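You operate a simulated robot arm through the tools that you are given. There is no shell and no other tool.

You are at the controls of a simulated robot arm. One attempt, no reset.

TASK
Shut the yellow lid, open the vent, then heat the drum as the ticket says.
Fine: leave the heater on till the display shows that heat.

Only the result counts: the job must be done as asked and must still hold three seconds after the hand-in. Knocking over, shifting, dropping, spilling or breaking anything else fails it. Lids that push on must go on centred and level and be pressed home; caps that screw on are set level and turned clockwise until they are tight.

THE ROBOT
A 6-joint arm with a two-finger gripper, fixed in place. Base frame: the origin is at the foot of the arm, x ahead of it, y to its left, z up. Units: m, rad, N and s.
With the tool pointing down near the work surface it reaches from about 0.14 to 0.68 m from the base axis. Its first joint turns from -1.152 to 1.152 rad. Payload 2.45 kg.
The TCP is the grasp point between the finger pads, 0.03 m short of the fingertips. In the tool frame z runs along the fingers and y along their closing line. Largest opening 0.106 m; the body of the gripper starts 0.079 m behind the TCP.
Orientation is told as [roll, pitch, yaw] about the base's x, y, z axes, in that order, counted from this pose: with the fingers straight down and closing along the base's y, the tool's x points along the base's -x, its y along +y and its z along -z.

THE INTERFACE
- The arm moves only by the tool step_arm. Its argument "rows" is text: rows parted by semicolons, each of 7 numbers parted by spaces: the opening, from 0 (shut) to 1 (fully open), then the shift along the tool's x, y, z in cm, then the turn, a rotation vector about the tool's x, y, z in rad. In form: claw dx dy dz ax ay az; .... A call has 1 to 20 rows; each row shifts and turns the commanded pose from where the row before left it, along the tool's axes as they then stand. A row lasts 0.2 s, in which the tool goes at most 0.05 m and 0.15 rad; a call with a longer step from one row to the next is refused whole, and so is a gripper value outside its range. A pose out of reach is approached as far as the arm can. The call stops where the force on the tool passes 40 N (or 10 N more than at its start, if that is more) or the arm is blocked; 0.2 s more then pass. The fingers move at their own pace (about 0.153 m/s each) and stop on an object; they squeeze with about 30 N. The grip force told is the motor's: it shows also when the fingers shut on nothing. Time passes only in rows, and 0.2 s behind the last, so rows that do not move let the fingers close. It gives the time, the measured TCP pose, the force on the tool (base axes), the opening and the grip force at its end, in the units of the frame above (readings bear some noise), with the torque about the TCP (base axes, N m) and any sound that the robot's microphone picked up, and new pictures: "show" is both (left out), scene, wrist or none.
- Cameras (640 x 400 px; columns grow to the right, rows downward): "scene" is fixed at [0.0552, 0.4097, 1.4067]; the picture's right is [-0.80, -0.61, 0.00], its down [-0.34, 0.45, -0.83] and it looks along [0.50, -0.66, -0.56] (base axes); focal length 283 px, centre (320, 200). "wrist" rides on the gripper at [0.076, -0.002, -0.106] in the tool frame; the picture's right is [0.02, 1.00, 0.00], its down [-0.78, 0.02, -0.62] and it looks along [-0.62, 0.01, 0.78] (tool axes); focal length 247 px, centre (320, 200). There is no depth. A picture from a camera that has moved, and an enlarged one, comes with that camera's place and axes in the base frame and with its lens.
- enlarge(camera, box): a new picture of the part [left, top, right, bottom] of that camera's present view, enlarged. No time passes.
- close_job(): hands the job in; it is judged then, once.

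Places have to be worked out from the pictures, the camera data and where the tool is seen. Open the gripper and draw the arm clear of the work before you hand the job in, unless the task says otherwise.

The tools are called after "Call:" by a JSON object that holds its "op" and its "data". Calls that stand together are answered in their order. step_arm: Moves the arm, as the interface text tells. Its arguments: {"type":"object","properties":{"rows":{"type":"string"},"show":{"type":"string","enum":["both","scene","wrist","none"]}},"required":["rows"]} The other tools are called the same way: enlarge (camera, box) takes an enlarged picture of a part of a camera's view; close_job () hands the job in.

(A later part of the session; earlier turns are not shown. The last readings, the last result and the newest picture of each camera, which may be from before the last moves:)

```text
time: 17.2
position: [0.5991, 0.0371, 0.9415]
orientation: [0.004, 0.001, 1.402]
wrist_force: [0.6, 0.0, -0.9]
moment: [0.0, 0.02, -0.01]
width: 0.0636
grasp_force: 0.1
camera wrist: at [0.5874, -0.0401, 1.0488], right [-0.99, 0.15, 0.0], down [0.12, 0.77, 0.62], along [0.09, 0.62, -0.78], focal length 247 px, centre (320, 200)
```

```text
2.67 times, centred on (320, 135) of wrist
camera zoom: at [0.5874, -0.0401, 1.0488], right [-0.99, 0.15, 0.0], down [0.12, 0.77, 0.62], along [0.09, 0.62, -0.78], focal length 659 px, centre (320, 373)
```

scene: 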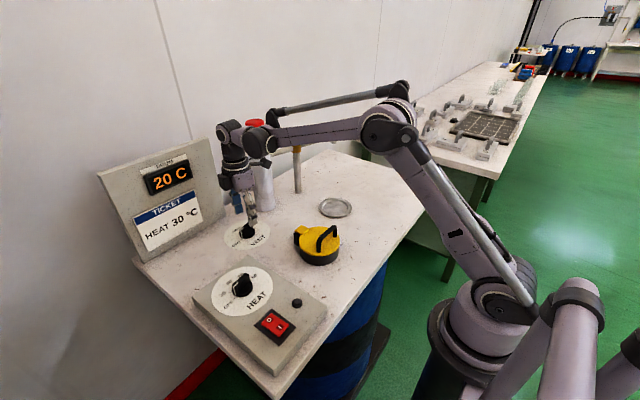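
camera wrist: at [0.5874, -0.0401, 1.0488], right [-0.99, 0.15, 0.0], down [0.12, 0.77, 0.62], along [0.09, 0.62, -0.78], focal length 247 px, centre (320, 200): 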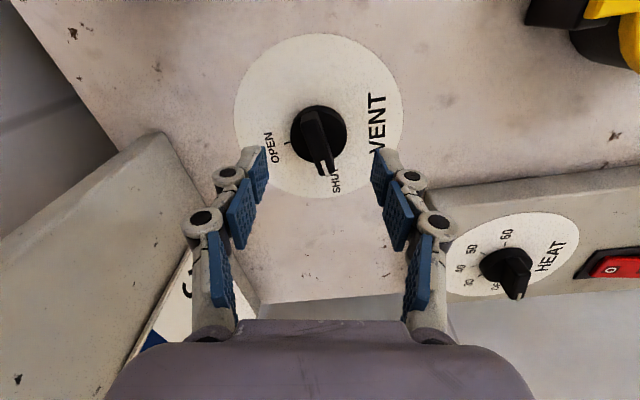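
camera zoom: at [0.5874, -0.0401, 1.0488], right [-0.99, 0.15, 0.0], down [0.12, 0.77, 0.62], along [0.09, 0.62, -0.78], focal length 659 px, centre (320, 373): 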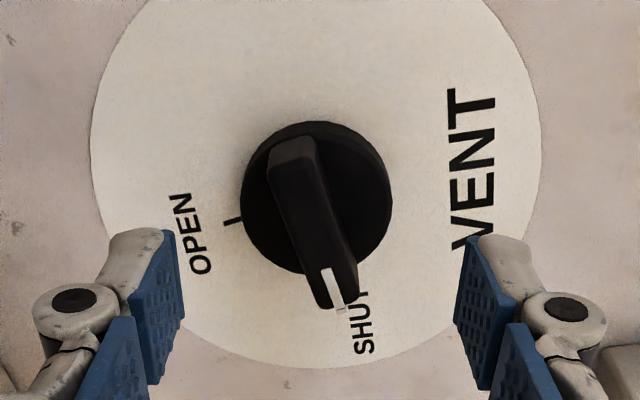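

The knob bar is centred between the open fingers to within about 1 mm. I'll lower 3 cm so the pads straddle the bar, then close on it.

Call:
{"op": "step_arm", "data": {"rows": "0.6 0 -0.1 1 0 0 0; 0.6 0 0 1 0 0 0; 0.6 0 0 0.9 0 0 0; 0.6 0 0 0 0 0 0", "show": "both"}}

Call:
{"op": "enlarge", "data": {"camera": "scene", "box": [215, 180, 285, 260]}}

Call:
{"op": "enlarge", "data": {"camera": "wrist", "box": [220, 60, 420, 210]}}

```text
time: 18.2
position: [0.5987, 0.036, 0.9133]
orientation: [0.004, 0.0, 1.4]
wrist_force: [-0.1, 0.3, -1.3]
moment: [-0.01, -0.02, -0.02]
width: 0.0636
grasp_force: 0.1
camera wrist: at [0.5877, -0.0401, 1.0207], right [-0.99, 0.15, 0.0], down [0.12, 0.77, 0.62], along [0.09, 0.62, -0.78], focal length 247 px, centre (320, 200)
```

scene: 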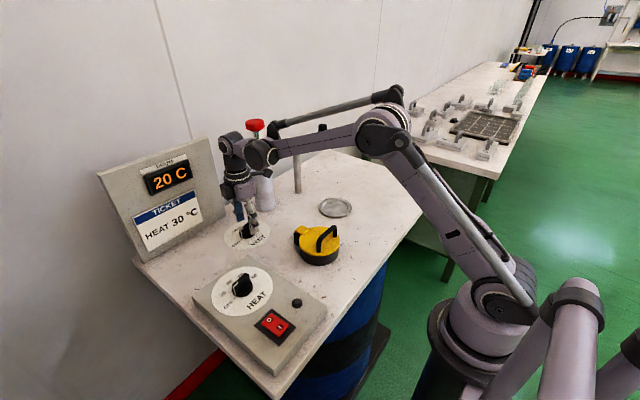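
wrist: 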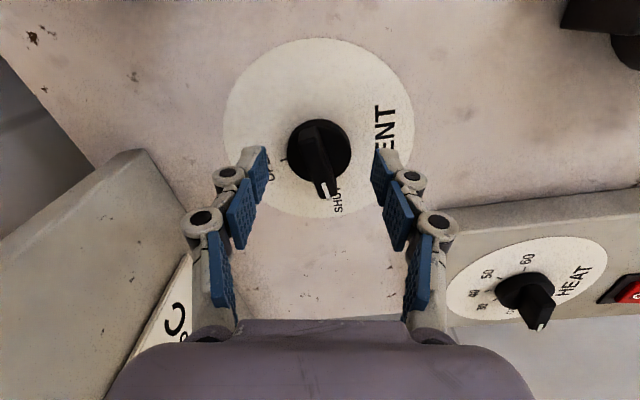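

```text
5.00 times, centred on (250, 220) of scene
camera zoom: at [0.0552, 0.4097, 1.4067], right [-0.8, -0.61, 0.0], down [-0.34, 0.45, -0.83], along [0.5, -0.66, -0.56], focal length 1415 px, centre (670, 100)
```

zoom: 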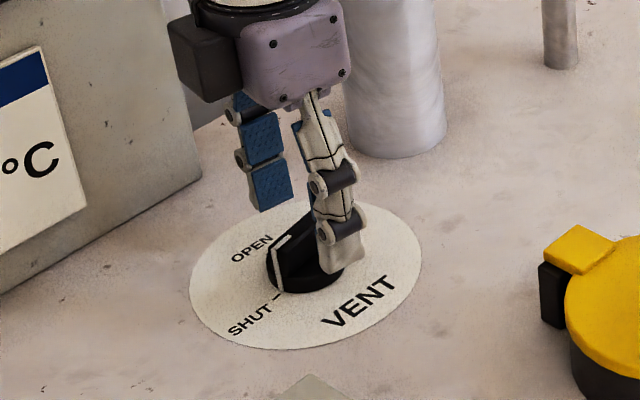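

```text
2.67 times, centred on (320, 135) of wrist
camera zoom: at [0.5877, -0.0401, 1.0207], right [-0.99, 0.15, 0.0], down [0.12, 0.77, 0.62], along [0.09, 0.62, -0.78], focal length 659 px, centre (320, 373)
```

zoom: 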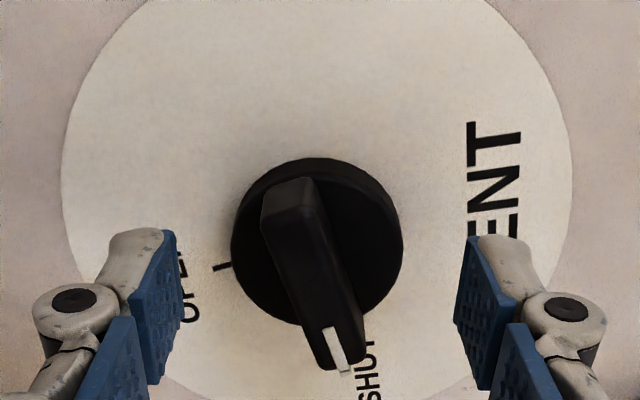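

The fingertips are at z≈0.883, on either side of the bar, and the skirt circle puts the knob at about (0.600, 0.037), right under the TCP. I'm closing the fingers now.

Call:
{"op": "step_arm", "data": {"rows": "0.3 0 -0.1 0 0 0 0; 0 0 0 0 0 0 0; 0 0 0 0 0 0 0; 0 0 0 0 0 0 0", "show": "both"}}

Call:
{"op": "enlarge", "data": {"camera": "scene", "box": [215, 180, 285, 260]}}

Call:
{"op": "enlarge", "data": {"camera": "wrist", "box": [220, 60, 420, 210]}}

```text
time: 19.2
position: [0.6, 0.0366, 0.913]
orientation: [0.002, -0.001, 1.402]
wrist_force: [-2.0, -0.8, -3.3]
moment: [0.25, 0.01, 0.0]
width: 0.0129
grasp_force: 39.8
camera wrist: at [0.5883, -0.0406, 1.0206], right [-0.99, 0.15, 0.0], down [0.12, 0.77, 0.62], along [0.09, 0.62, -0.78], focal length 247 px, centre (320, 200)
```

scene: 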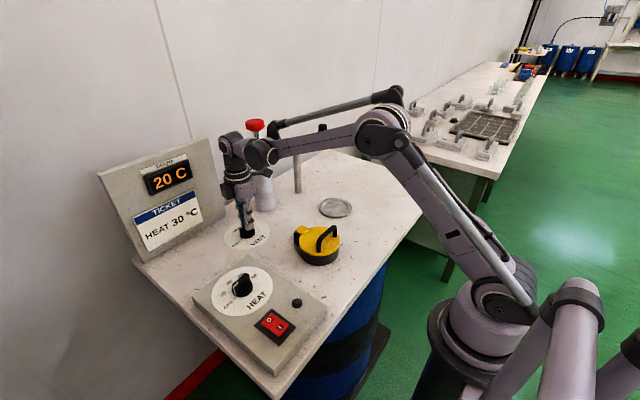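
wrist: 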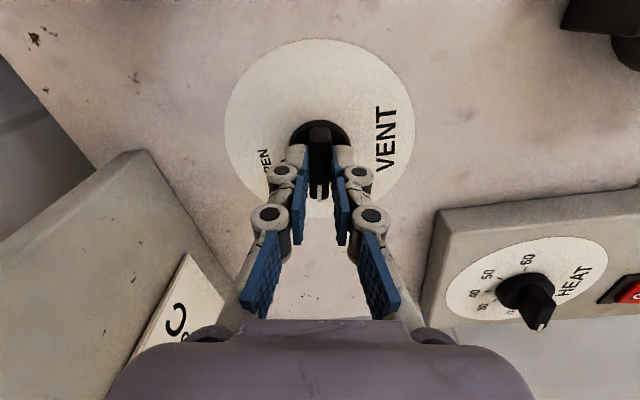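

```text
5.00 times, centred on (250, 220) of scene
camera zoom: at [0.0552, 0.4097, 1.4067], right [-0.8, -0.61, 0.0], down [-0.34, 0.45, -0.83], along [0.5, -0.66, -0.56], focal length 1415 px, centre (670, 100)
```

zoom: 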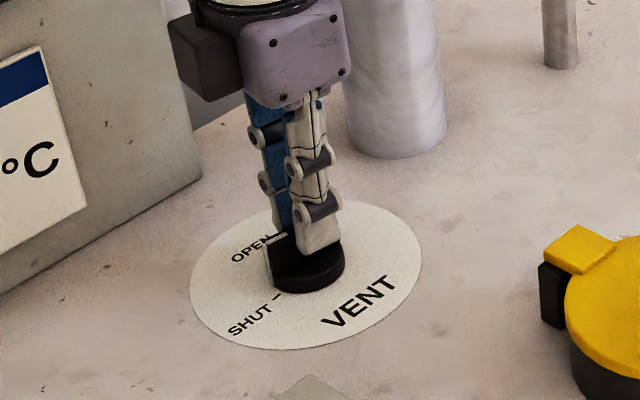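

```text
2.67 times, centred on (320, 135) of wrist
camera zoom: at [0.5883, -0.0406, 1.0206], right [-0.99, 0.15, 0.0], down [0.12, 0.77, 0.62], along [0.09, 0.62, -0.78], focal length 659 px, centre (320, 373)
```

zoom: 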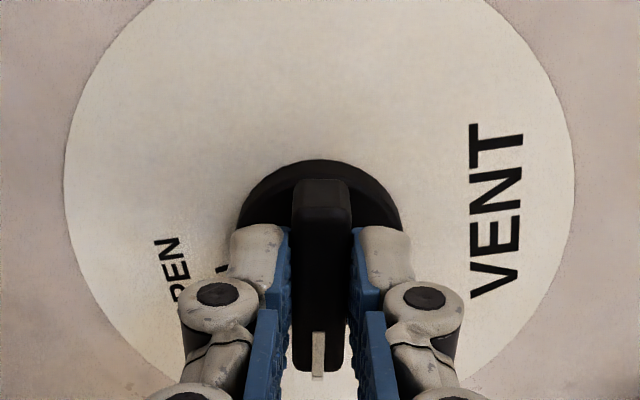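

The bar snapped square into the grip (width 12.9 mm), which already turned it about 18° the right way. I'll turn the tool about 71° more, clockwise as seen from above, to reach OPEN near yaw 0.16.

Call:
{"op": "step_arm", "data": {"rows": "0 0 0 0 0 0 0.138; 0 0 0 0 0 0 0.138; 0 0 0 0 0 0 0.138; 0 0 0 0 0 0 0.138; 0 0 0 0 0 0 0.138; 0 0 0 0 0 0 0.138; 0 0 0 0 0 0 0.138; 0 0 0 0 0 0 0.138; 0 0 0 0 0 0 0.138; 0 0 0 0 0 0 0", "show": "both"}}

Call:
{"op": "enlarge", "data": {"camera": "scene", "box": [215, 180, 285, 260]}}

Call:
{"op": "enlarge", "data": {"camera": "wrist", "box": [220, 60, 420, 210]}}

```text
time: 21.0
position: [0.5967, 0.039, 0.9126]
orientation: [0.01, 0.013, 0.347]
wrist_force: [-4.0, 0.9, 3.1]
moment: [0.17, -0.23, -0.04]
width: 0.0128
grasp_force: 39.2
stopped in row 8: the force on the tool passed its limit at 40 N (the readings are from after the stop); the commanded pose is now the measured one
camera wrist: at [0.5269, 0.0096, 1.0217], right [-0.36, 0.93, 0.01], down [0.74, 0.28, 0.61], along [0.57, 0.23, -0.79], focal length 247 px, centre (320, 200)
```

scene: 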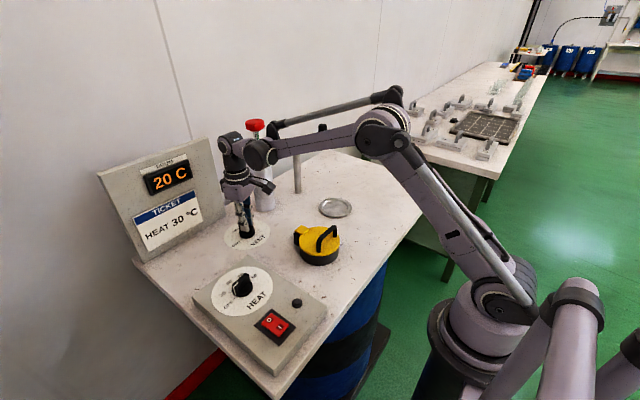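
wrist: 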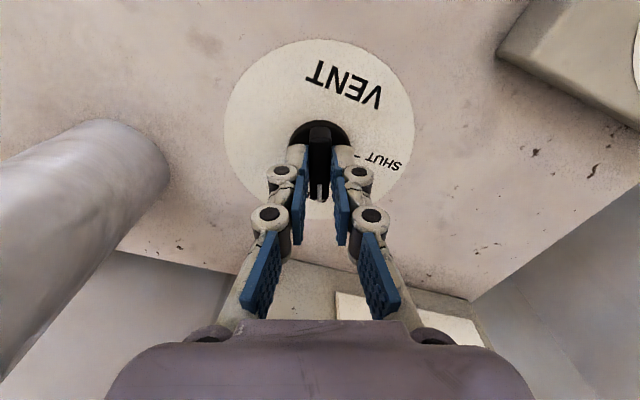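

```text
5.00 times, centred on (250, 220) of scene
camera zoom: at [0.0551, 0.4097, 1.4067], right [-0.8, -0.61, 0.0], down [-0.34, 0.45, -0.83], along [0.5, -0.66, -0.56], focal length 1415 px, centre (670, 100)
```

zoom: 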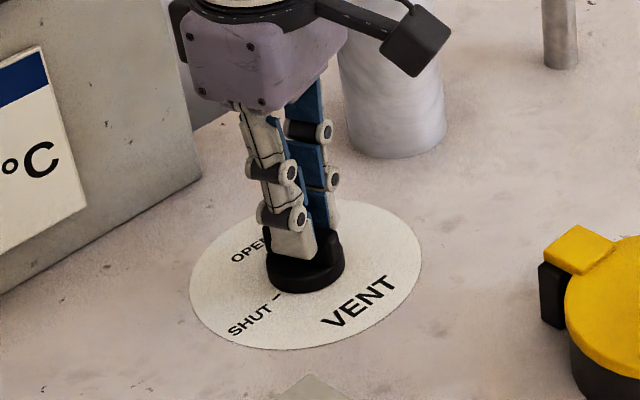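

```text
2.67 times, centred on (320, 135) of wrist
camera zoom: at [0.5269, 0.0096, 1.0217], right [-0.36, 0.93, 0.01], down [0.74, 0.28, 0.61], along [0.57, 0.23, -0.79], focal length 659 px, centre (320, 373)
```

zoom: 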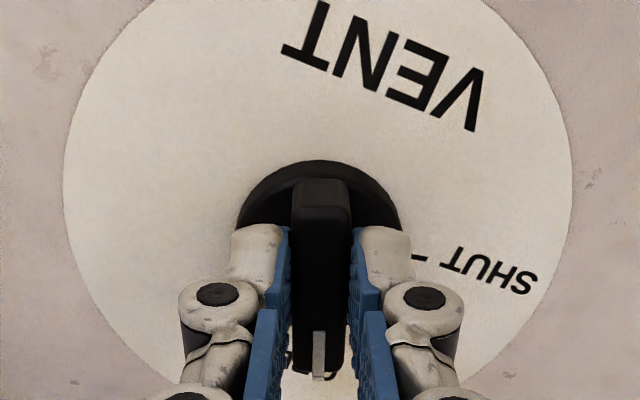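

The turn stopped at yaw 0.347 on a 40 N side load, and the TCP drift shows the knob axis is at about (0.6007, 0.0407), 4 mm from my grip centre. The OPEN tick is still slightly beyond the pointer, so I'll finish the last 11° with the matching small shift.

Call:
{"op": "step_arm", "data": {"rows": "0 0 0.03 0 0 0 0.065; 0 0 0.04 0 0 0 0.065; 0 0 0.03 0 0 0 0.06; 0 0 0 0 0 0 0", "show": "both"}}

Call:
{"op": "enlarge", "data": {"camera": "wrist", "box": [260, 90, 380, 210]}}

Call:
{"op": "enlarge", "data": {"camera": "scene", "box": [225, 200, 275, 250]}}

```text
time: 22.0
position: [0.5969, 0.0395, 0.9136]
orientation: [0.008, 0.016, 0.157]
wrist_force: [-4.8, 0.8, 14.5]
moment: [-0.07, 0.32, 0.74]
width: 0.0132
grasp_force: 39.6
camera wrist: at [0.5227, 0.0245, 1.0218], right [-0.18, 0.98, 0.01], down [0.78, 0.14, 0.61], along [0.6, 0.11, -0.79], focal length 247 px, centre (320, 200)
```

scene: 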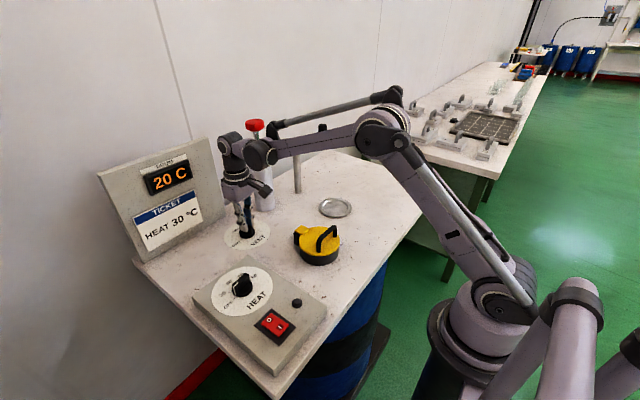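
wrist: 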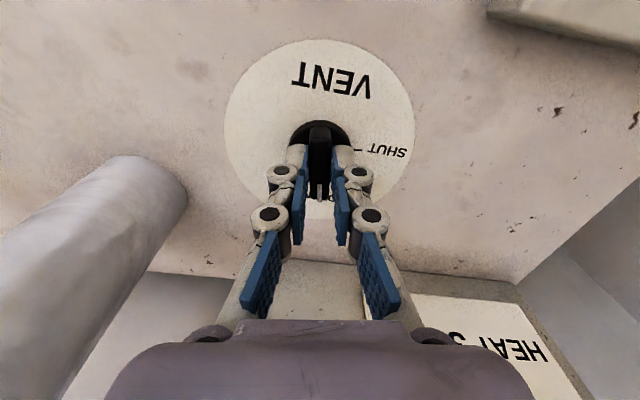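

```text
3.33 times, centred on (320, 150) of wrist
camera zoom: at [0.5227, 0.0245, 1.0218], right [-0.18, 0.98, 0.01], down [0.78, 0.14, 0.61], along [0.6, 0.11, -0.79], focal length 823 px, centre (320, 367)
```

zoom: 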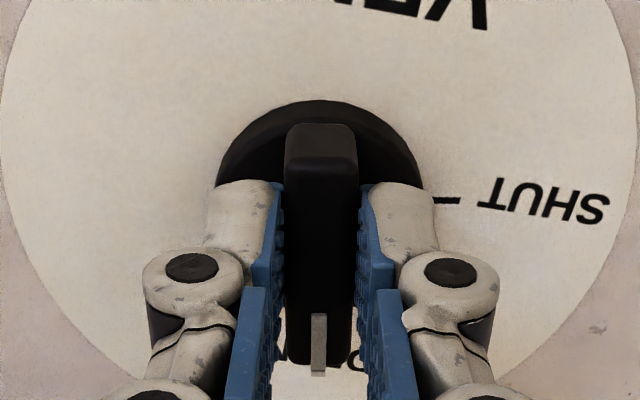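

```text
8.00 times, centred on (250, 225) of scene
camera zoom: at [0.0548, 0.4097, 1.4067], right [-0.8, -0.61, 0.0], down [-0.34, 0.45, -0.83], along [0.5, -0.66, -0.56], focal length 2263 px, centre (880, 0)
```

zoom: 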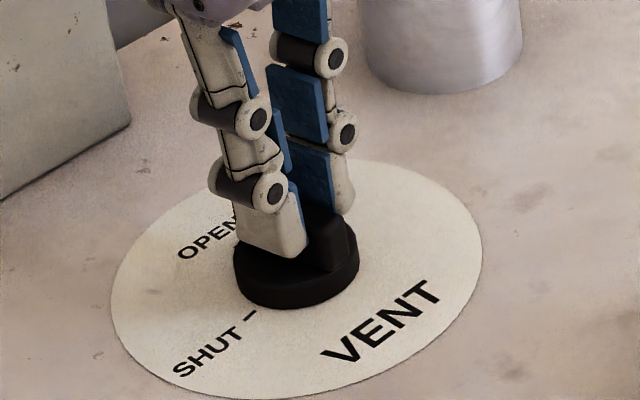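

The torque has risen to 0.74 N·m at yaw 0.157, so the knob seems to be against its OPEN stop with the pointer over the OPEN tick. I'll release, lift clear and check the pointer.

Call:
{"op": "step_arm", "data": {"rows": "0.5 0 0 0 0 0 0; 0.5 0 0 0 0 0 0; 0.5 0 0 -2 0 0 0; 0.5 0 0 -3 0 0 0; 0.5 0 0 -3 0 0 0; 0.5 0 0 -3 0 0 0; 0.5 0 0 0 0 0 0", "show": "both"}}

Call:
{"op": "enlarge", "data": {"camera": "wrist", "box": [240, 60, 400, 210]}}

Call:
{"op": "enlarge", "data": {"camera": "scene", "box": [225, 200, 275, 250]}}

```text
time: 23.6
position: [0.5976, 0.0389, 1.0224]
orientation: [0.007, 0.015, 0.156]
wrist_force: [0.3, -0.2, 0.1]
moment: [-0.03, 0.01, -0.02]
width: 0.0529
grasp_force: 0.0
camera wrist: at [0.5242, 0.0248, 1.1307], right [-0.18, 0.98, 0.01], down [0.78, 0.14, 0.61], along [0.6, 0.11, -0.79], focal length 247 px, centre (320, 200)
```

scene: 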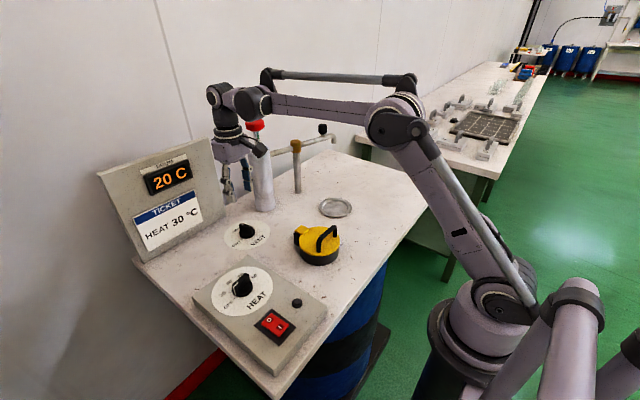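
wrist: 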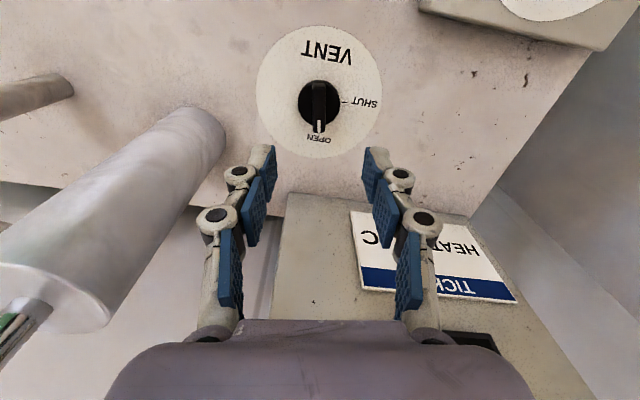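

```text
2.67 times, centred on (320, 135) of wrist
camera zoom: at [0.5242, 0.0248, 1.1307], right [-0.18, 0.98, 0.01], down [0.78, 0.14, 0.61], along [0.6, 0.11, -0.79], focal length 659 px, centre (320, 373)
```

zoom: 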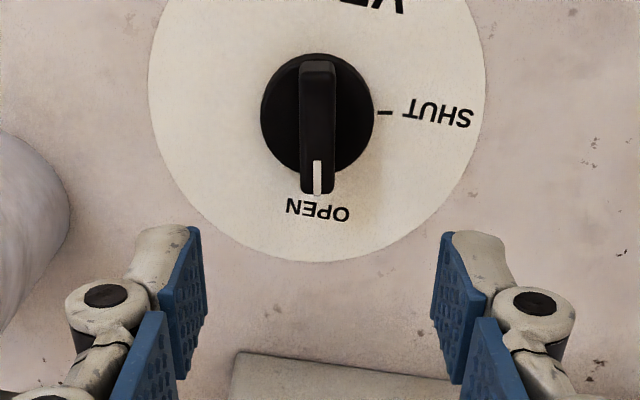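

```text
8.00 times, centred on (250, 225) of scene
camera zoom: at [0.0552, 0.4097, 1.4067], right [-0.8, -0.61, 0.0], down [-0.34, 0.45, -0.83], along [0.5, -0.66, -0.56], focal length 2263 px, centre (880, 0)
```

zoom: 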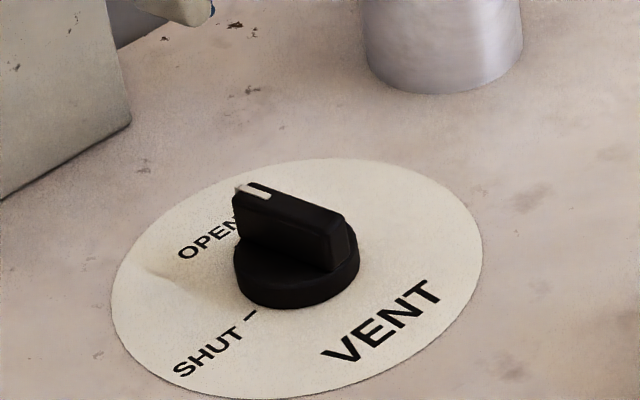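

The pointer now lines up with OPEN. Next is the heat knob, at about (0.439, 0.189) on the panel: OFF at ~99°, 30 at ~54°. I'll move over there, level the tool and yaw to about 89°.

Call:
{"op": "step_arm", "data": {"rows": "0.6 2.67 3.46 0 0.007 -0.015 0; 0.6 2.67 3.46 0 0 0 0; 0.6 2.67 3.46 0 0 0 0; 0.6 2.67 3.46 0 0 0 0; 0.6 2.67 3.46 0 0 0 0; 0.6 0 0 0 0 0 -0.14; 0.6 0 0 0 0 0 -0.14; 0.6 0 0 0 0 0 -0.14; 0.6 0 0 0 0 0 -0.14; 0.6 0 0 0 0 0 -0.14; 0.6 0 0 0 0 0 -0.14; 0.6 0 0 0 0 0 -0.14; 0.6 0 0 0 0 0 -0.14; 0.6 0 0 0 0 0 -0.14; 0.6 0 0 0 0 0 -0.135; 0.6 0 0 0 0 0 0", "show": "both"}}

Call:
{"op": "enlarge", "data": {"camera": "wrist", "box": [240, 40, 400, 200]}}

```text
time: 27.0
position: [0.4401, 0.1886, 1.024]
orientation: [-0.001, 0.001, 1.553]
wrist_force: [-0.3, -0.4, -0.5]
moment: [-0.01, 0.02, 0.0]
width: 0.0637
grasp_force: 0.0
camera wrist: at [0.4402, 0.111, 1.1307], right [-1.0, 0.0, 0.0], down [0.0, 0.78, 0.62], along [0.0, 0.62, -0.78], focal length 247 px, centre (320, 200)
```

scene: 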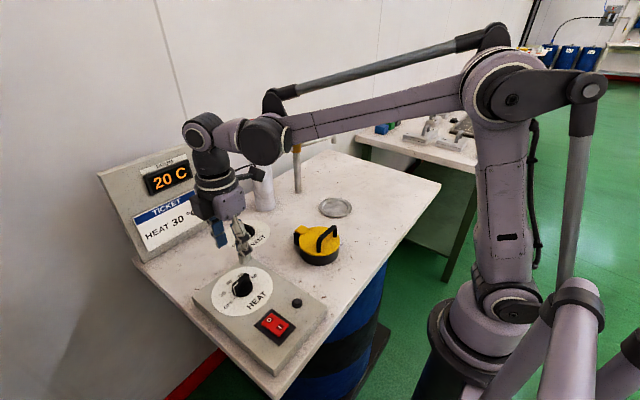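
wrist: 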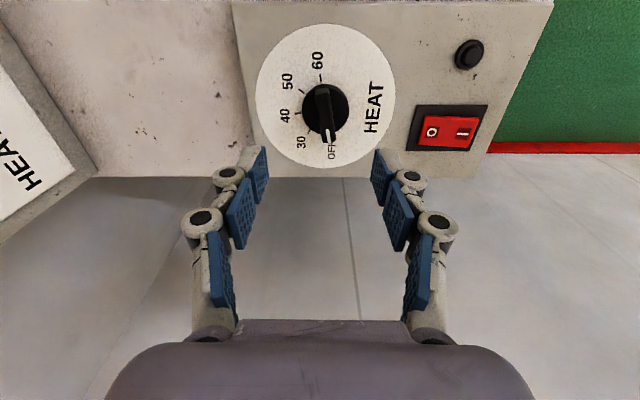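

```text
2.50 times, centred on (320, 120) of wrist
camera zoom: at [0.4402, 0.111, 1.1307], right [-1.0, 0.0, 0.0], down [0.0, 0.78, 0.62], along [0.0, 0.62, -0.78], focal length 617 px, centre (320, 400)
```

zoom: 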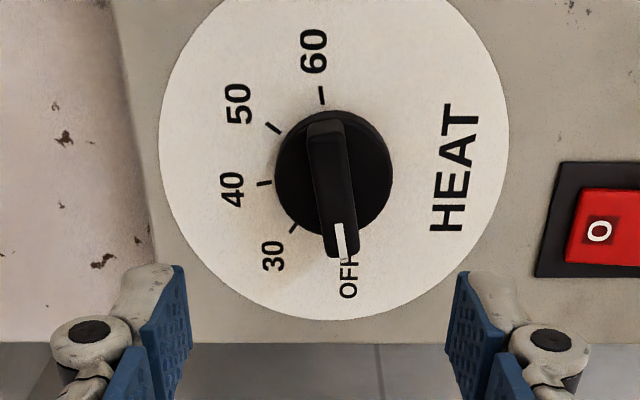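

In this view the heat knob axis is at about (0.435, 0.191), with the panel top near z 0.888. I'll shift to centre over it and lower the tips to just above the bar top, then check.

Call:
{"op": "step_arm", "data": {"rows": "0.6 -0.23 0.51 0 0 0 0; 0.6 0 0 2 0 0 0; 0.6 0 0 2 0 0 0; 0.6 0 0 2 0 0 0; 0.6 0 0 0 0 0 0", "show": "both"}}

Call:
{"op": "enlarge", "data": {"camera": "wrist", "box": [220, 60, 420, 210]}}

Call:
{"op": "enlarge", "data": {"camera": "scene", "box": [190, 200, 310, 320]}}

```text
time: 28.2
position: [0.435, 0.1909, 0.9634]
orientation: [0.001, -0.001, 1.551]
wrist_force: [0.5, 0.5, -0.2]
moment: [0.0, 0.03, -0.01]
width: 0.0637
grasp_force: 0.2
camera wrist: at [0.4349, 0.1139, 1.07], right [-1.0, 0.0, 0.0], down [0.0, 0.78, 0.62], along [0.0, 0.62, -0.78], focal length 247 px, centre (320, 200)
```

scene: 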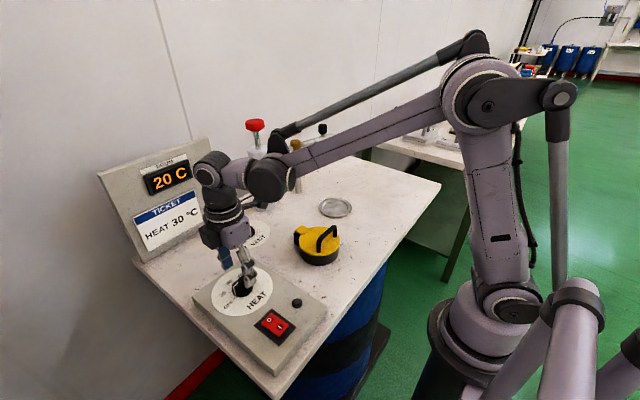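
wrist: 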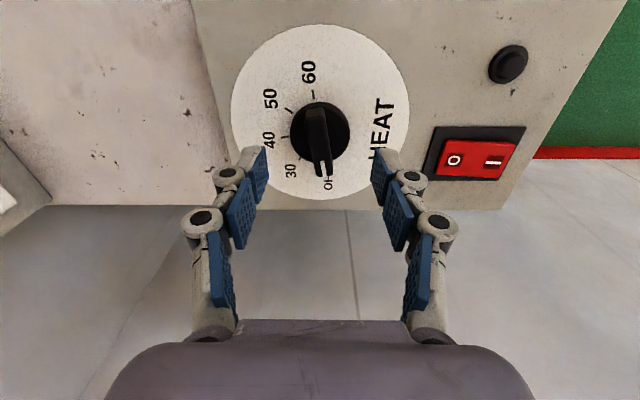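

```text
2.67 times, centred on (320, 135) of wrist
camera zoom: at [0.4349, 0.1139, 1.07], right [-1.0, 0.0, 0.0], down [0.0, 0.78, 0.62], along [0.0, 0.62, -0.78], focal length 659 px, centre (320, 373)
```

zoom: 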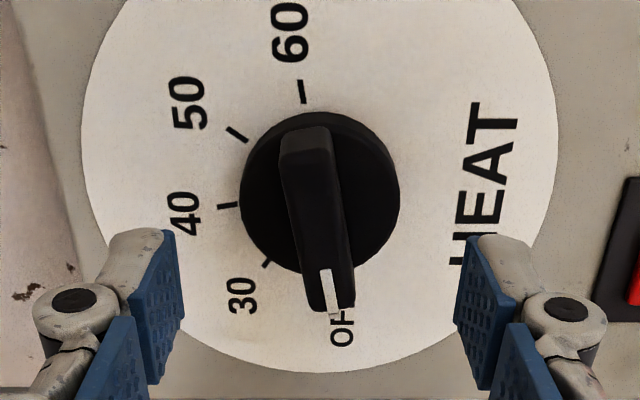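

```text
3.33 times, centred on (250, 260) of scene
camera zoom: at [0.0552, 0.4097, 1.4067], right [-0.8, -0.61, 0.0], down [-0.34, 0.45, -0.83], along [0.5, -0.66, -0.56], focal length 943 px, centre (553, 0)
```

zoom: 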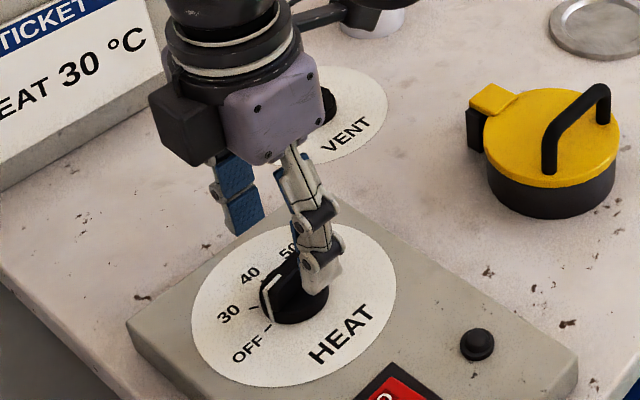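

The knob is centred in both directions. I'll lower 2.8 cm so the pads straddle the bar, then close.

Call:
{"op": "step_arm", "data": {"rows": "0.6 0 0 1 0 0 0; 0.6 0 0 1 0 0 0; 0.6 0 0 0.8 0 0 0; 0.3 0 0 0 0 0 0; 0 0 0 0 0 0 0; 0 0 0 0 0 0 0; 0 0 0 0 0 0 0", "show": "both"}}

Call:
{"op": "enlarge", "data": {"camera": "wrist", "box": [220, 60, 420, 210]}}

Call:
{"op": "enlarge", "data": {"camera": "scene", "box": [205, 250, 285, 330]}}

```text
time: 29.8
position: [0.4347, 0.1916, 0.9356]
orientation: [-0.003, 0.002, 1.55]
wrist_force: [14.2, -3.4, -6.2]
moment: [-0.4, -0.43, 0.02]
width: 0.0128
grasp_force: 39.5
camera wrist: at [0.4345, 0.1139, 1.0428], right [-1.0, 0.0, 0.0], down [0.0, 0.78, 0.62], along [0.0, 0.62, -0.78], focal length 247 px, centre (320, 200)
```

scene: 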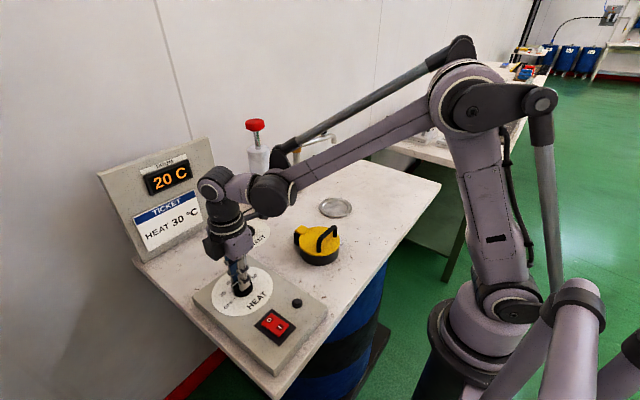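
wrist: 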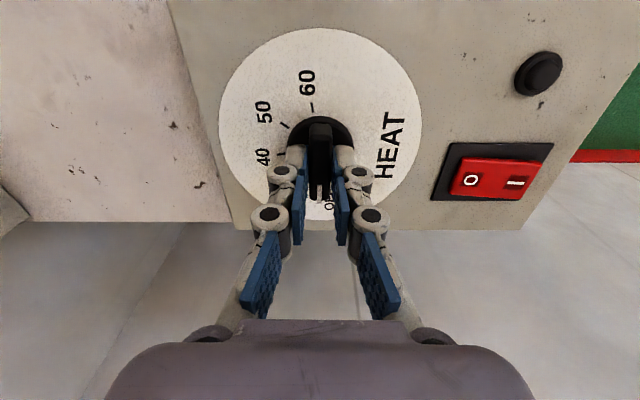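

```text
2.67 times, centred on (320, 135) of wrist
camera zoom: at [0.4345, 0.1139, 1.0428], right [-1.0, 0.0, 0.0], down [0.0, 0.78, 0.62], along [0.0, 0.62, -0.78], focal length 659 px, centre (320, 373)
```

zoom: 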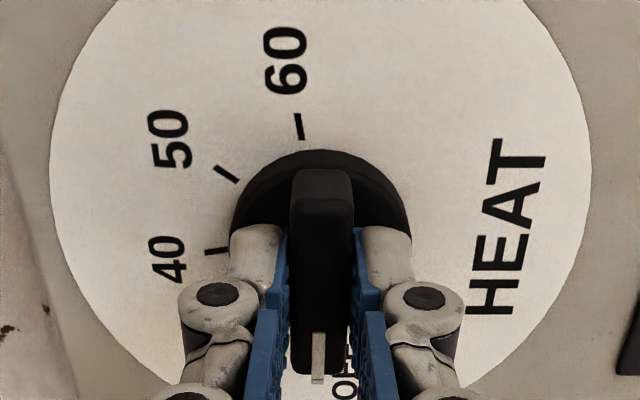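

```text
5.00 times, centred on (245, 290) of scene
camera zoom: at [0.0557, 0.4096, 1.4067], right [-0.8, -0.61, 0.0], down [-0.34, 0.45, -0.83], along [0.5, -0.66, -0.56], focal length 1415 px, centre (695, -250)
```

zoom: 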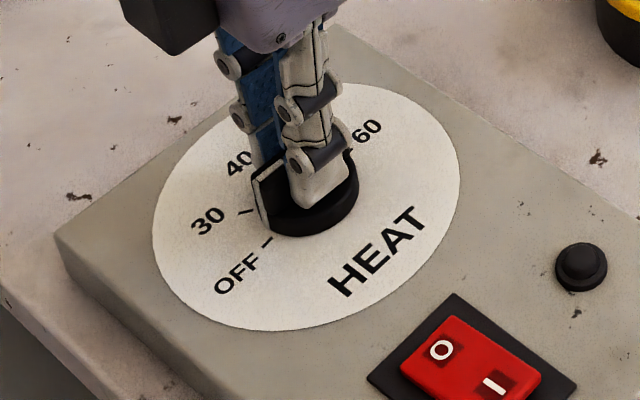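

The bar is gripped square. Fitting the 60, 50 and 40 ticks gives a dial centre of (0.434, 0.191) with 45° spacing, putting "30" at about 55° (yaw 0.96). I'll turn the tool 0.59 rad clockwise to reach it.

Call:
{"op": "step_arm", "data": {"rows": "0 0 -0.05 0 0 0 0.1; 0 0 0 0 0 0 0.1; 0 0 0 0 0 0 0.1; 0 0 0 0 0 0 0.1; 0 0 0 0 0 0 0.1; 0 0 0 0 0 0 0.09; 0 0 0 0 0 0 0", "show": "both"}}

Call:
{"op": "enlarge", "data": {"camera": "wrist", "box": [220, 60, 420, 210]}}

Call:
{"op": "enlarge", "data": {"camera": "scene", "box": [205, 250, 285, 330]}}

```text
time: 31.4
position: [0.4341, 0.1909, 0.9355]
orientation: [0.001, -0.001, 0.961]
wrist_force: [10.6, -5.8, -27.5]
moment: [-0.56, 0.04, 0.01]
width: 0.0127
grasp_force: 39.6
camera wrist: at [0.3928, 0.1266, 1.0428], right [-0.83, 0.56, 0.0], down [0.44, 0.65, 0.62], along [0.35, 0.52, -0.78], focal length 247 px, centre (320, 200)
```

scene: 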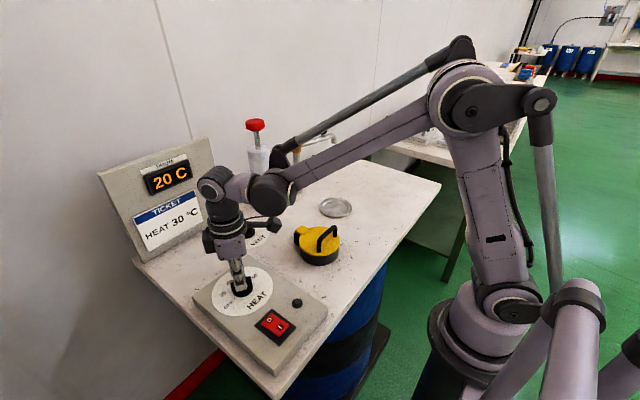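
wrist: 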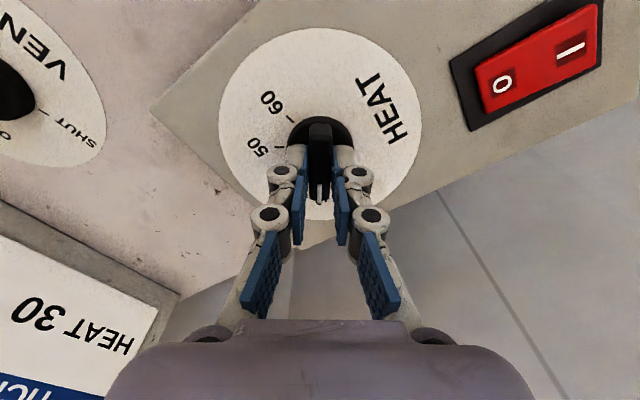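

```text
2.67 times, centred on (320, 135) of wrist
camera zoom: at [0.3928, 0.1266, 1.0428], right [-0.83, 0.56, 0.0], down [0.44, 0.65, 0.62], along [0.35, 0.52, -0.78], focal length 659 px, centre (320, 373)
```

zoom: 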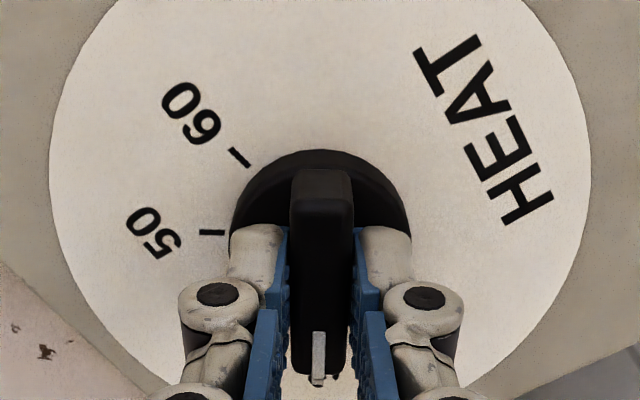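

```text
5.00 times, centred on (245, 290) of scene
camera zoom: at [0.0559, 0.4098, 1.4067], right [-0.8, -0.61, 0.0], down [-0.34, 0.45, -0.83], along [0.5, -0.66, -0.56], focal length 1415 px, centre (695, -250)
```

zoom: 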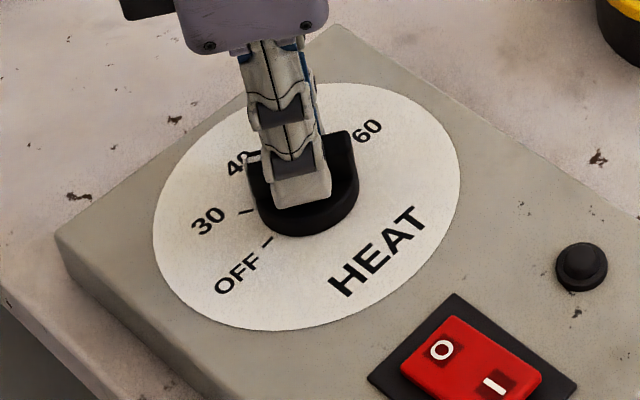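

The yaw reads 0.961. I'll release the knob, lift, and check whether the pointer sits on the 30 tick.

Call:
{"op": "step_arm", "data": {"rows": "0.6 0 0 0 0 0 0; 0.6 0 0 0 0 0 0; 0.6 0 0 -2 0 0 0; 0.6 0 0 -2 0 0 0; 0.6 0 0 -2 0 0 0; 0.6 0 0 0 0 0 0", "show": "both"}}

Call:
{"op": "enlarge", "data": {"camera": "wrist", "box": [220, 40, 420, 190]}}

Call:
{"op": "enlarge", "data": {"camera": "scene", "box": [215, 260, 275, 320]}}

```text
time: 32.8
position: [0.4344, 0.1919, 0.9954]
orientation: [0.0, 0.002, 0.961]
wrist_force: [-0.8, 0.1, 0.7]
moment: [-0.02, 0.0, 0.01]
width: 0.0635
grasp_force: 0.0
camera wrist: at [0.3917, 0.1272, 1.103], right [-0.83, 0.55, 0.0], down [0.43, 0.65, 0.62], along [0.34, 0.52, -0.78], focal length 247 px, centre (320, 200)
```

scene: 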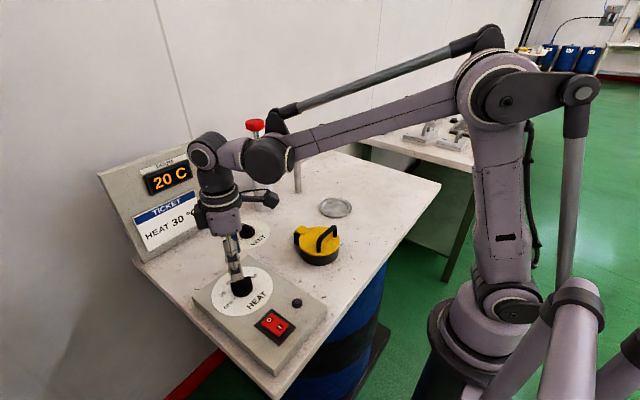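
wrist: 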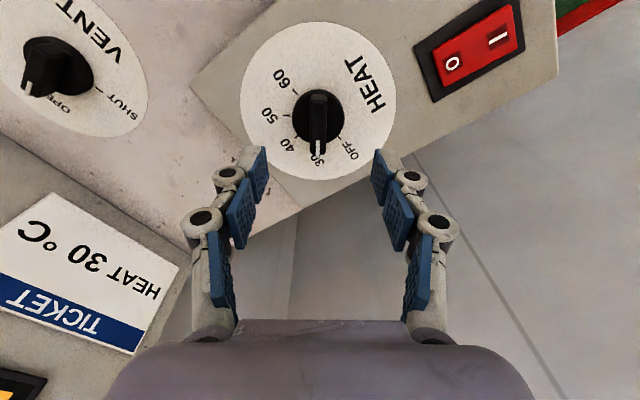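

```text
2.67 times, centred on (320, 115) of wrist
camera zoom: at [0.3917, 0.1272, 1.103], right [-0.83, 0.55, 0.0], down [0.43, 0.65, 0.62], along [0.34, 0.52, -0.78], focal length 659 px, centre (320, 427)
```

zoom: 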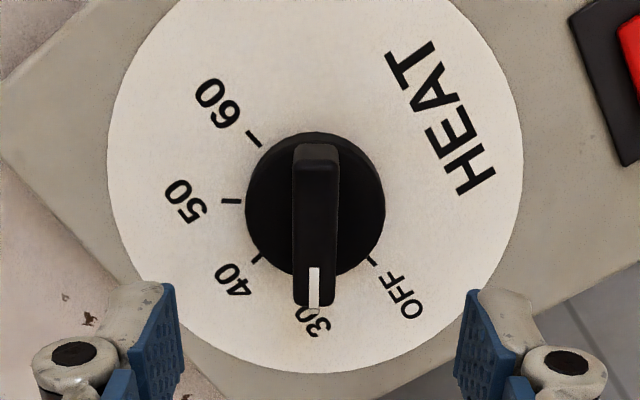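

```text
6.67 times, centred on (245, 290) of scene
camera zoom: at [0.0552, 0.4097, 1.4067], right [-0.8, -0.61, 0.0], down [-0.34, 0.45, -0.83], along [0.5, -0.66, -0.56], focal length 1886 px, centre (820, -400)
```

zoom: 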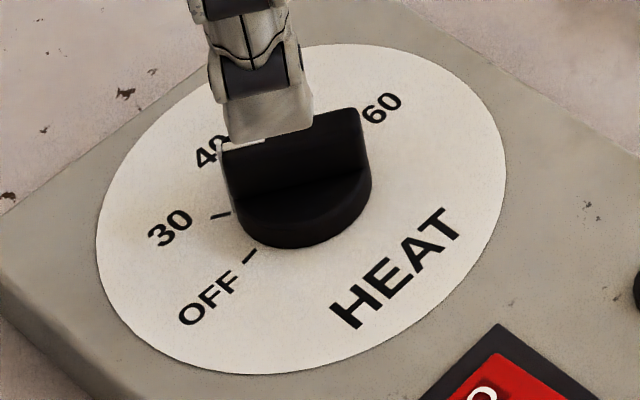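

The pointer sits midway between the symmetric 40 and OFF ticks, exactly over 30. Next is the rocker: its "I" end is at about (0.301, 0.211). I'll close the fingers, move above it and turn the tool roughly square to the panel.

Call:
{"op": "step_arm", "data": {"rows": "0 0 0 -2 0 0 0; 0 2.06 4.06 0 0 0 0; 0 2.06 4.06 0 0 0 0; 0 2.06 4.06 0 0 0 0; 0 0 0 0 0 0 0.134; 0 0 0 0 0 0 0.134; 0 0 0 0 0 0 0.134; 0 0 0 0 0 0 0.134; 0 0 0 0 0 0 0.134; 0 0 0 0 0 0 0.134; 0 0 0 0 0 0 0", "show": "both"}}

Call:
{"op": "enlarge", "data": {"camera": "scene", "box": [230, 250, 330, 350]}}

Call:
{"op": "enlarge", "data": {"camera": "wrist", "box": [220, 40, 420, 190]}}

```text
time: 35.2
position: [0.299, 0.21, 1.0151]
orientation: [0.001, 0.001, 0.155]
wrist_force: [0.8, -0.9, -0.4]
moment: [-0.01, -0.02, 0.02]
width: 0.0001
grasp_force: 28.7
camera wrist: at [0.2241, 0.196, 1.1227], right [-0.18, 0.98, 0.0], down [0.77, 0.14, 0.62], along [0.61, 0.11, -0.78], focal length 247 px, centre (320, 200)
```

scene: 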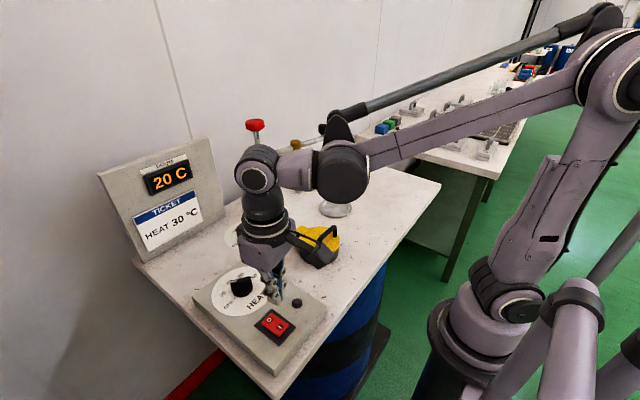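
wrist: 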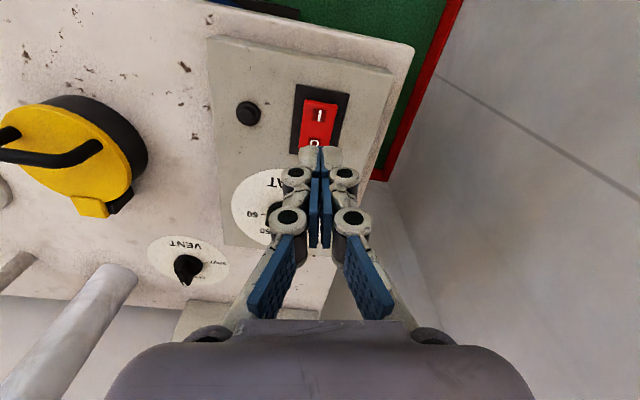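

```text
4.00 times, centred on (280, 300) of scene
camera zoom: at [0.0552, 0.4097, 1.4067], right [-0.8, -0.61, 0.0], down [-0.34, 0.45, -0.83], along [0.5, -0.66, -0.56], focal length 1132 px, centre (480, -200)
```

zoom: 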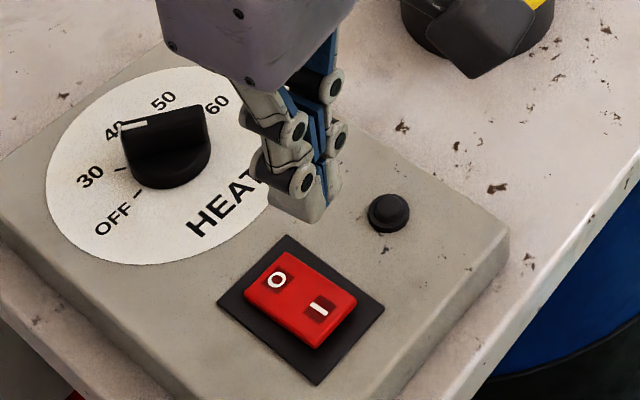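

```text
2.67 times, centred on (320, 115) of wrist
camera zoom: at [0.2241, 0.196, 1.1227], right [-0.18, 0.98, 0.0], down [0.77, 0.14, 0.62], along [0.61, 0.11, -0.78], focal length 659 px, centre (320, 427)
```

zoom: 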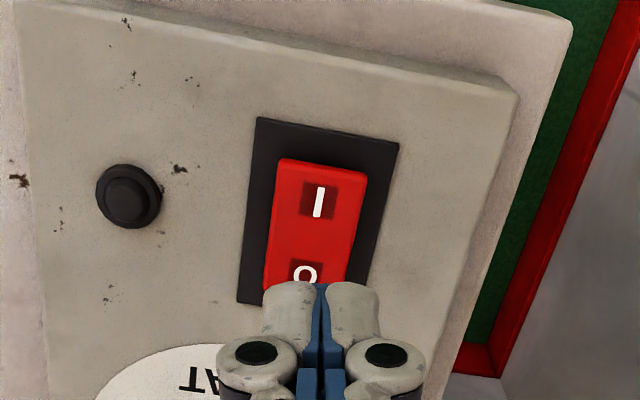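

"I" is at (0.302, 0.209), right under the closed fingertips. I'll lower to just above it and check before pressing.

Call:
{"op": "step_arm", "data": {"rows": "0 0 0 2.5 0 0 0; 0 0 0 2.5 0 0 0; 0 0 0 1.7 0 0 0; 0 0 0 0 0 0 0", "show": "both"}}

Call:
{"op": "enlarge", "data": {"camera": "scene", "box": [240, 270, 320, 350]}}

Call:
{"op": "enlarge", "data": {"camera": "wrist", "box": [250, 80, 400, 200]}}

```text
time: 36.2
position: [0.3002, 0.2098, 0.9482]
orientation: [0.0, 0.0, 0.158]
wrist_force: [0.7, 0.3, 0.3]
moment: [-0.01, 0.0, 0.04]
width: 0.0
grasp_force: 28.4
camera wrist: at [0.2246, 0.1958, 1.0562], right [-0.18, 0.98, 0.0], down [0.77, 0.14, 0.62], along [0.61, 0.11, -0.78], focal length 247 px, centre (320, 200)
```

scene: 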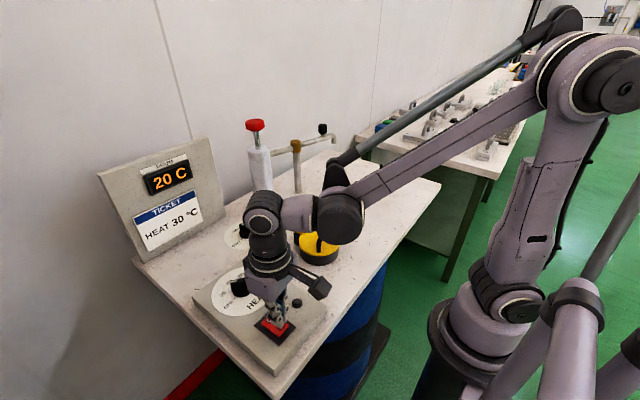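
wrist: 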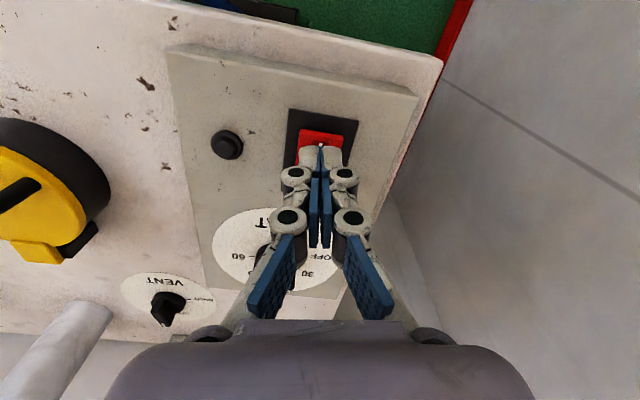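

```text
5.00 times, centred on (280, 310) of scene
camera zoom: at [0.0552, 0.4097, 1.4067], right [-0.8, -0.61, 0.0], down [-0.34, 0.45, -0.83], along [0.5, -0.66, -0.56], focal length 1415 px, centre (520, -350)
```

zoom: 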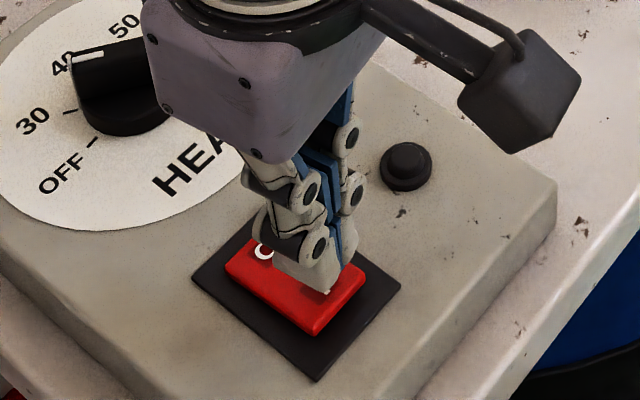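

```text
3.33 times, centred on (325, 140) of wrist
camera zoom: at [0.2246, 0.1958, 1.0562], right [-0.18, 0.98, 0.0], down [0.77, 0.14, 0.62], along [0.61, 0.11, -0.78], focal length 823 px, centre (303, 400)
```

zoom: 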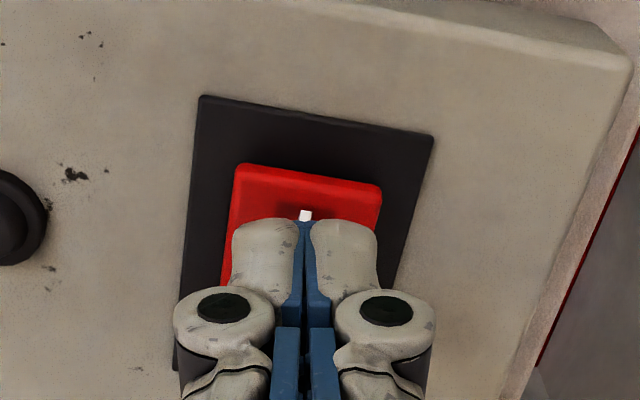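

The tips cover the "I". I'll shift 4 mm outboard, away from the pivot, and press down in small steps.

Call:
{"op": "step_arm", "data": {"rows": "0 0.4 0 0.4 0 0 0; 0 0 0 0.4 0 0 0; 0 0 0 0.4 0 0 0; 0 0 0 0.3 0 0 0; 0 0 0 0.25 0 0 0; 0 0 0 0.25 0 0 0; 0 0 0 0.25 0 0 0; 0 0 0 0.25 0 0 0; 0 0 0 0 0 0 0", "show": "both"}}

Call:
{"op": "enlarge", "data": {"camera": "scene", "box": [240, 270, 320, 350]}}

```text
time: 38.0
position: [0.2966, 0.2092, 0.927]
orientation: [0.001, 0.001, 0.156]
wrist_force: [-2.9, -1.2, 14.0]
moment: [-0.05, -0.1, 0.0]
width: 0.0061
grasp_force: 28.4
heard: click
stopped in row 8: the force on the tool passed its limit at 52 N (the readings are from after the stop); the commanded pose is now the measured one
camera wrist: at [0.2204, 0.1955, 1.0342], right [-0.18, 0.98, 0.0], down [0.77, 0.14, 0.62], along [0.61, 0.11, -0.78], focal length 247 px, centre (320, 200)
```

scene: 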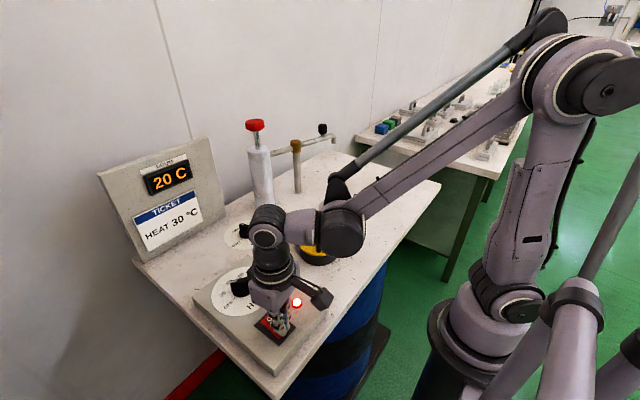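
wrist: 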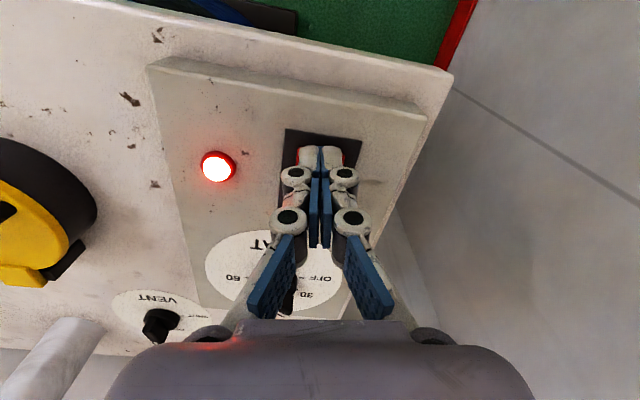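

```text
5.00 times, centred on (280, 310) of scene
camera zoom: at [0.055, 0.4096, 1.4068], right [-0.8, -0.61, 0.0], down [-0.34, 0.45, -0.83], along [0.5, -0.66, -0.56], focal length 1415 px, centre (520, -350)
```

zoom: 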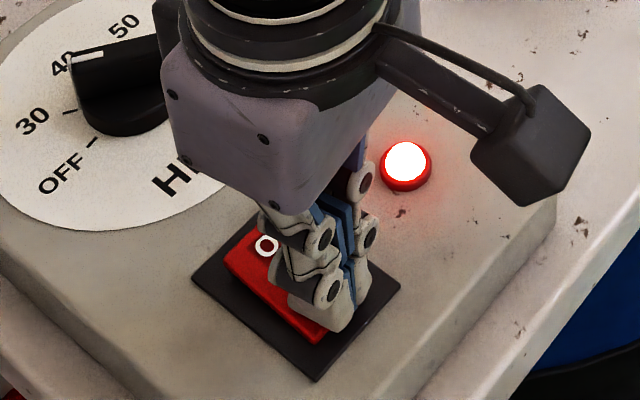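

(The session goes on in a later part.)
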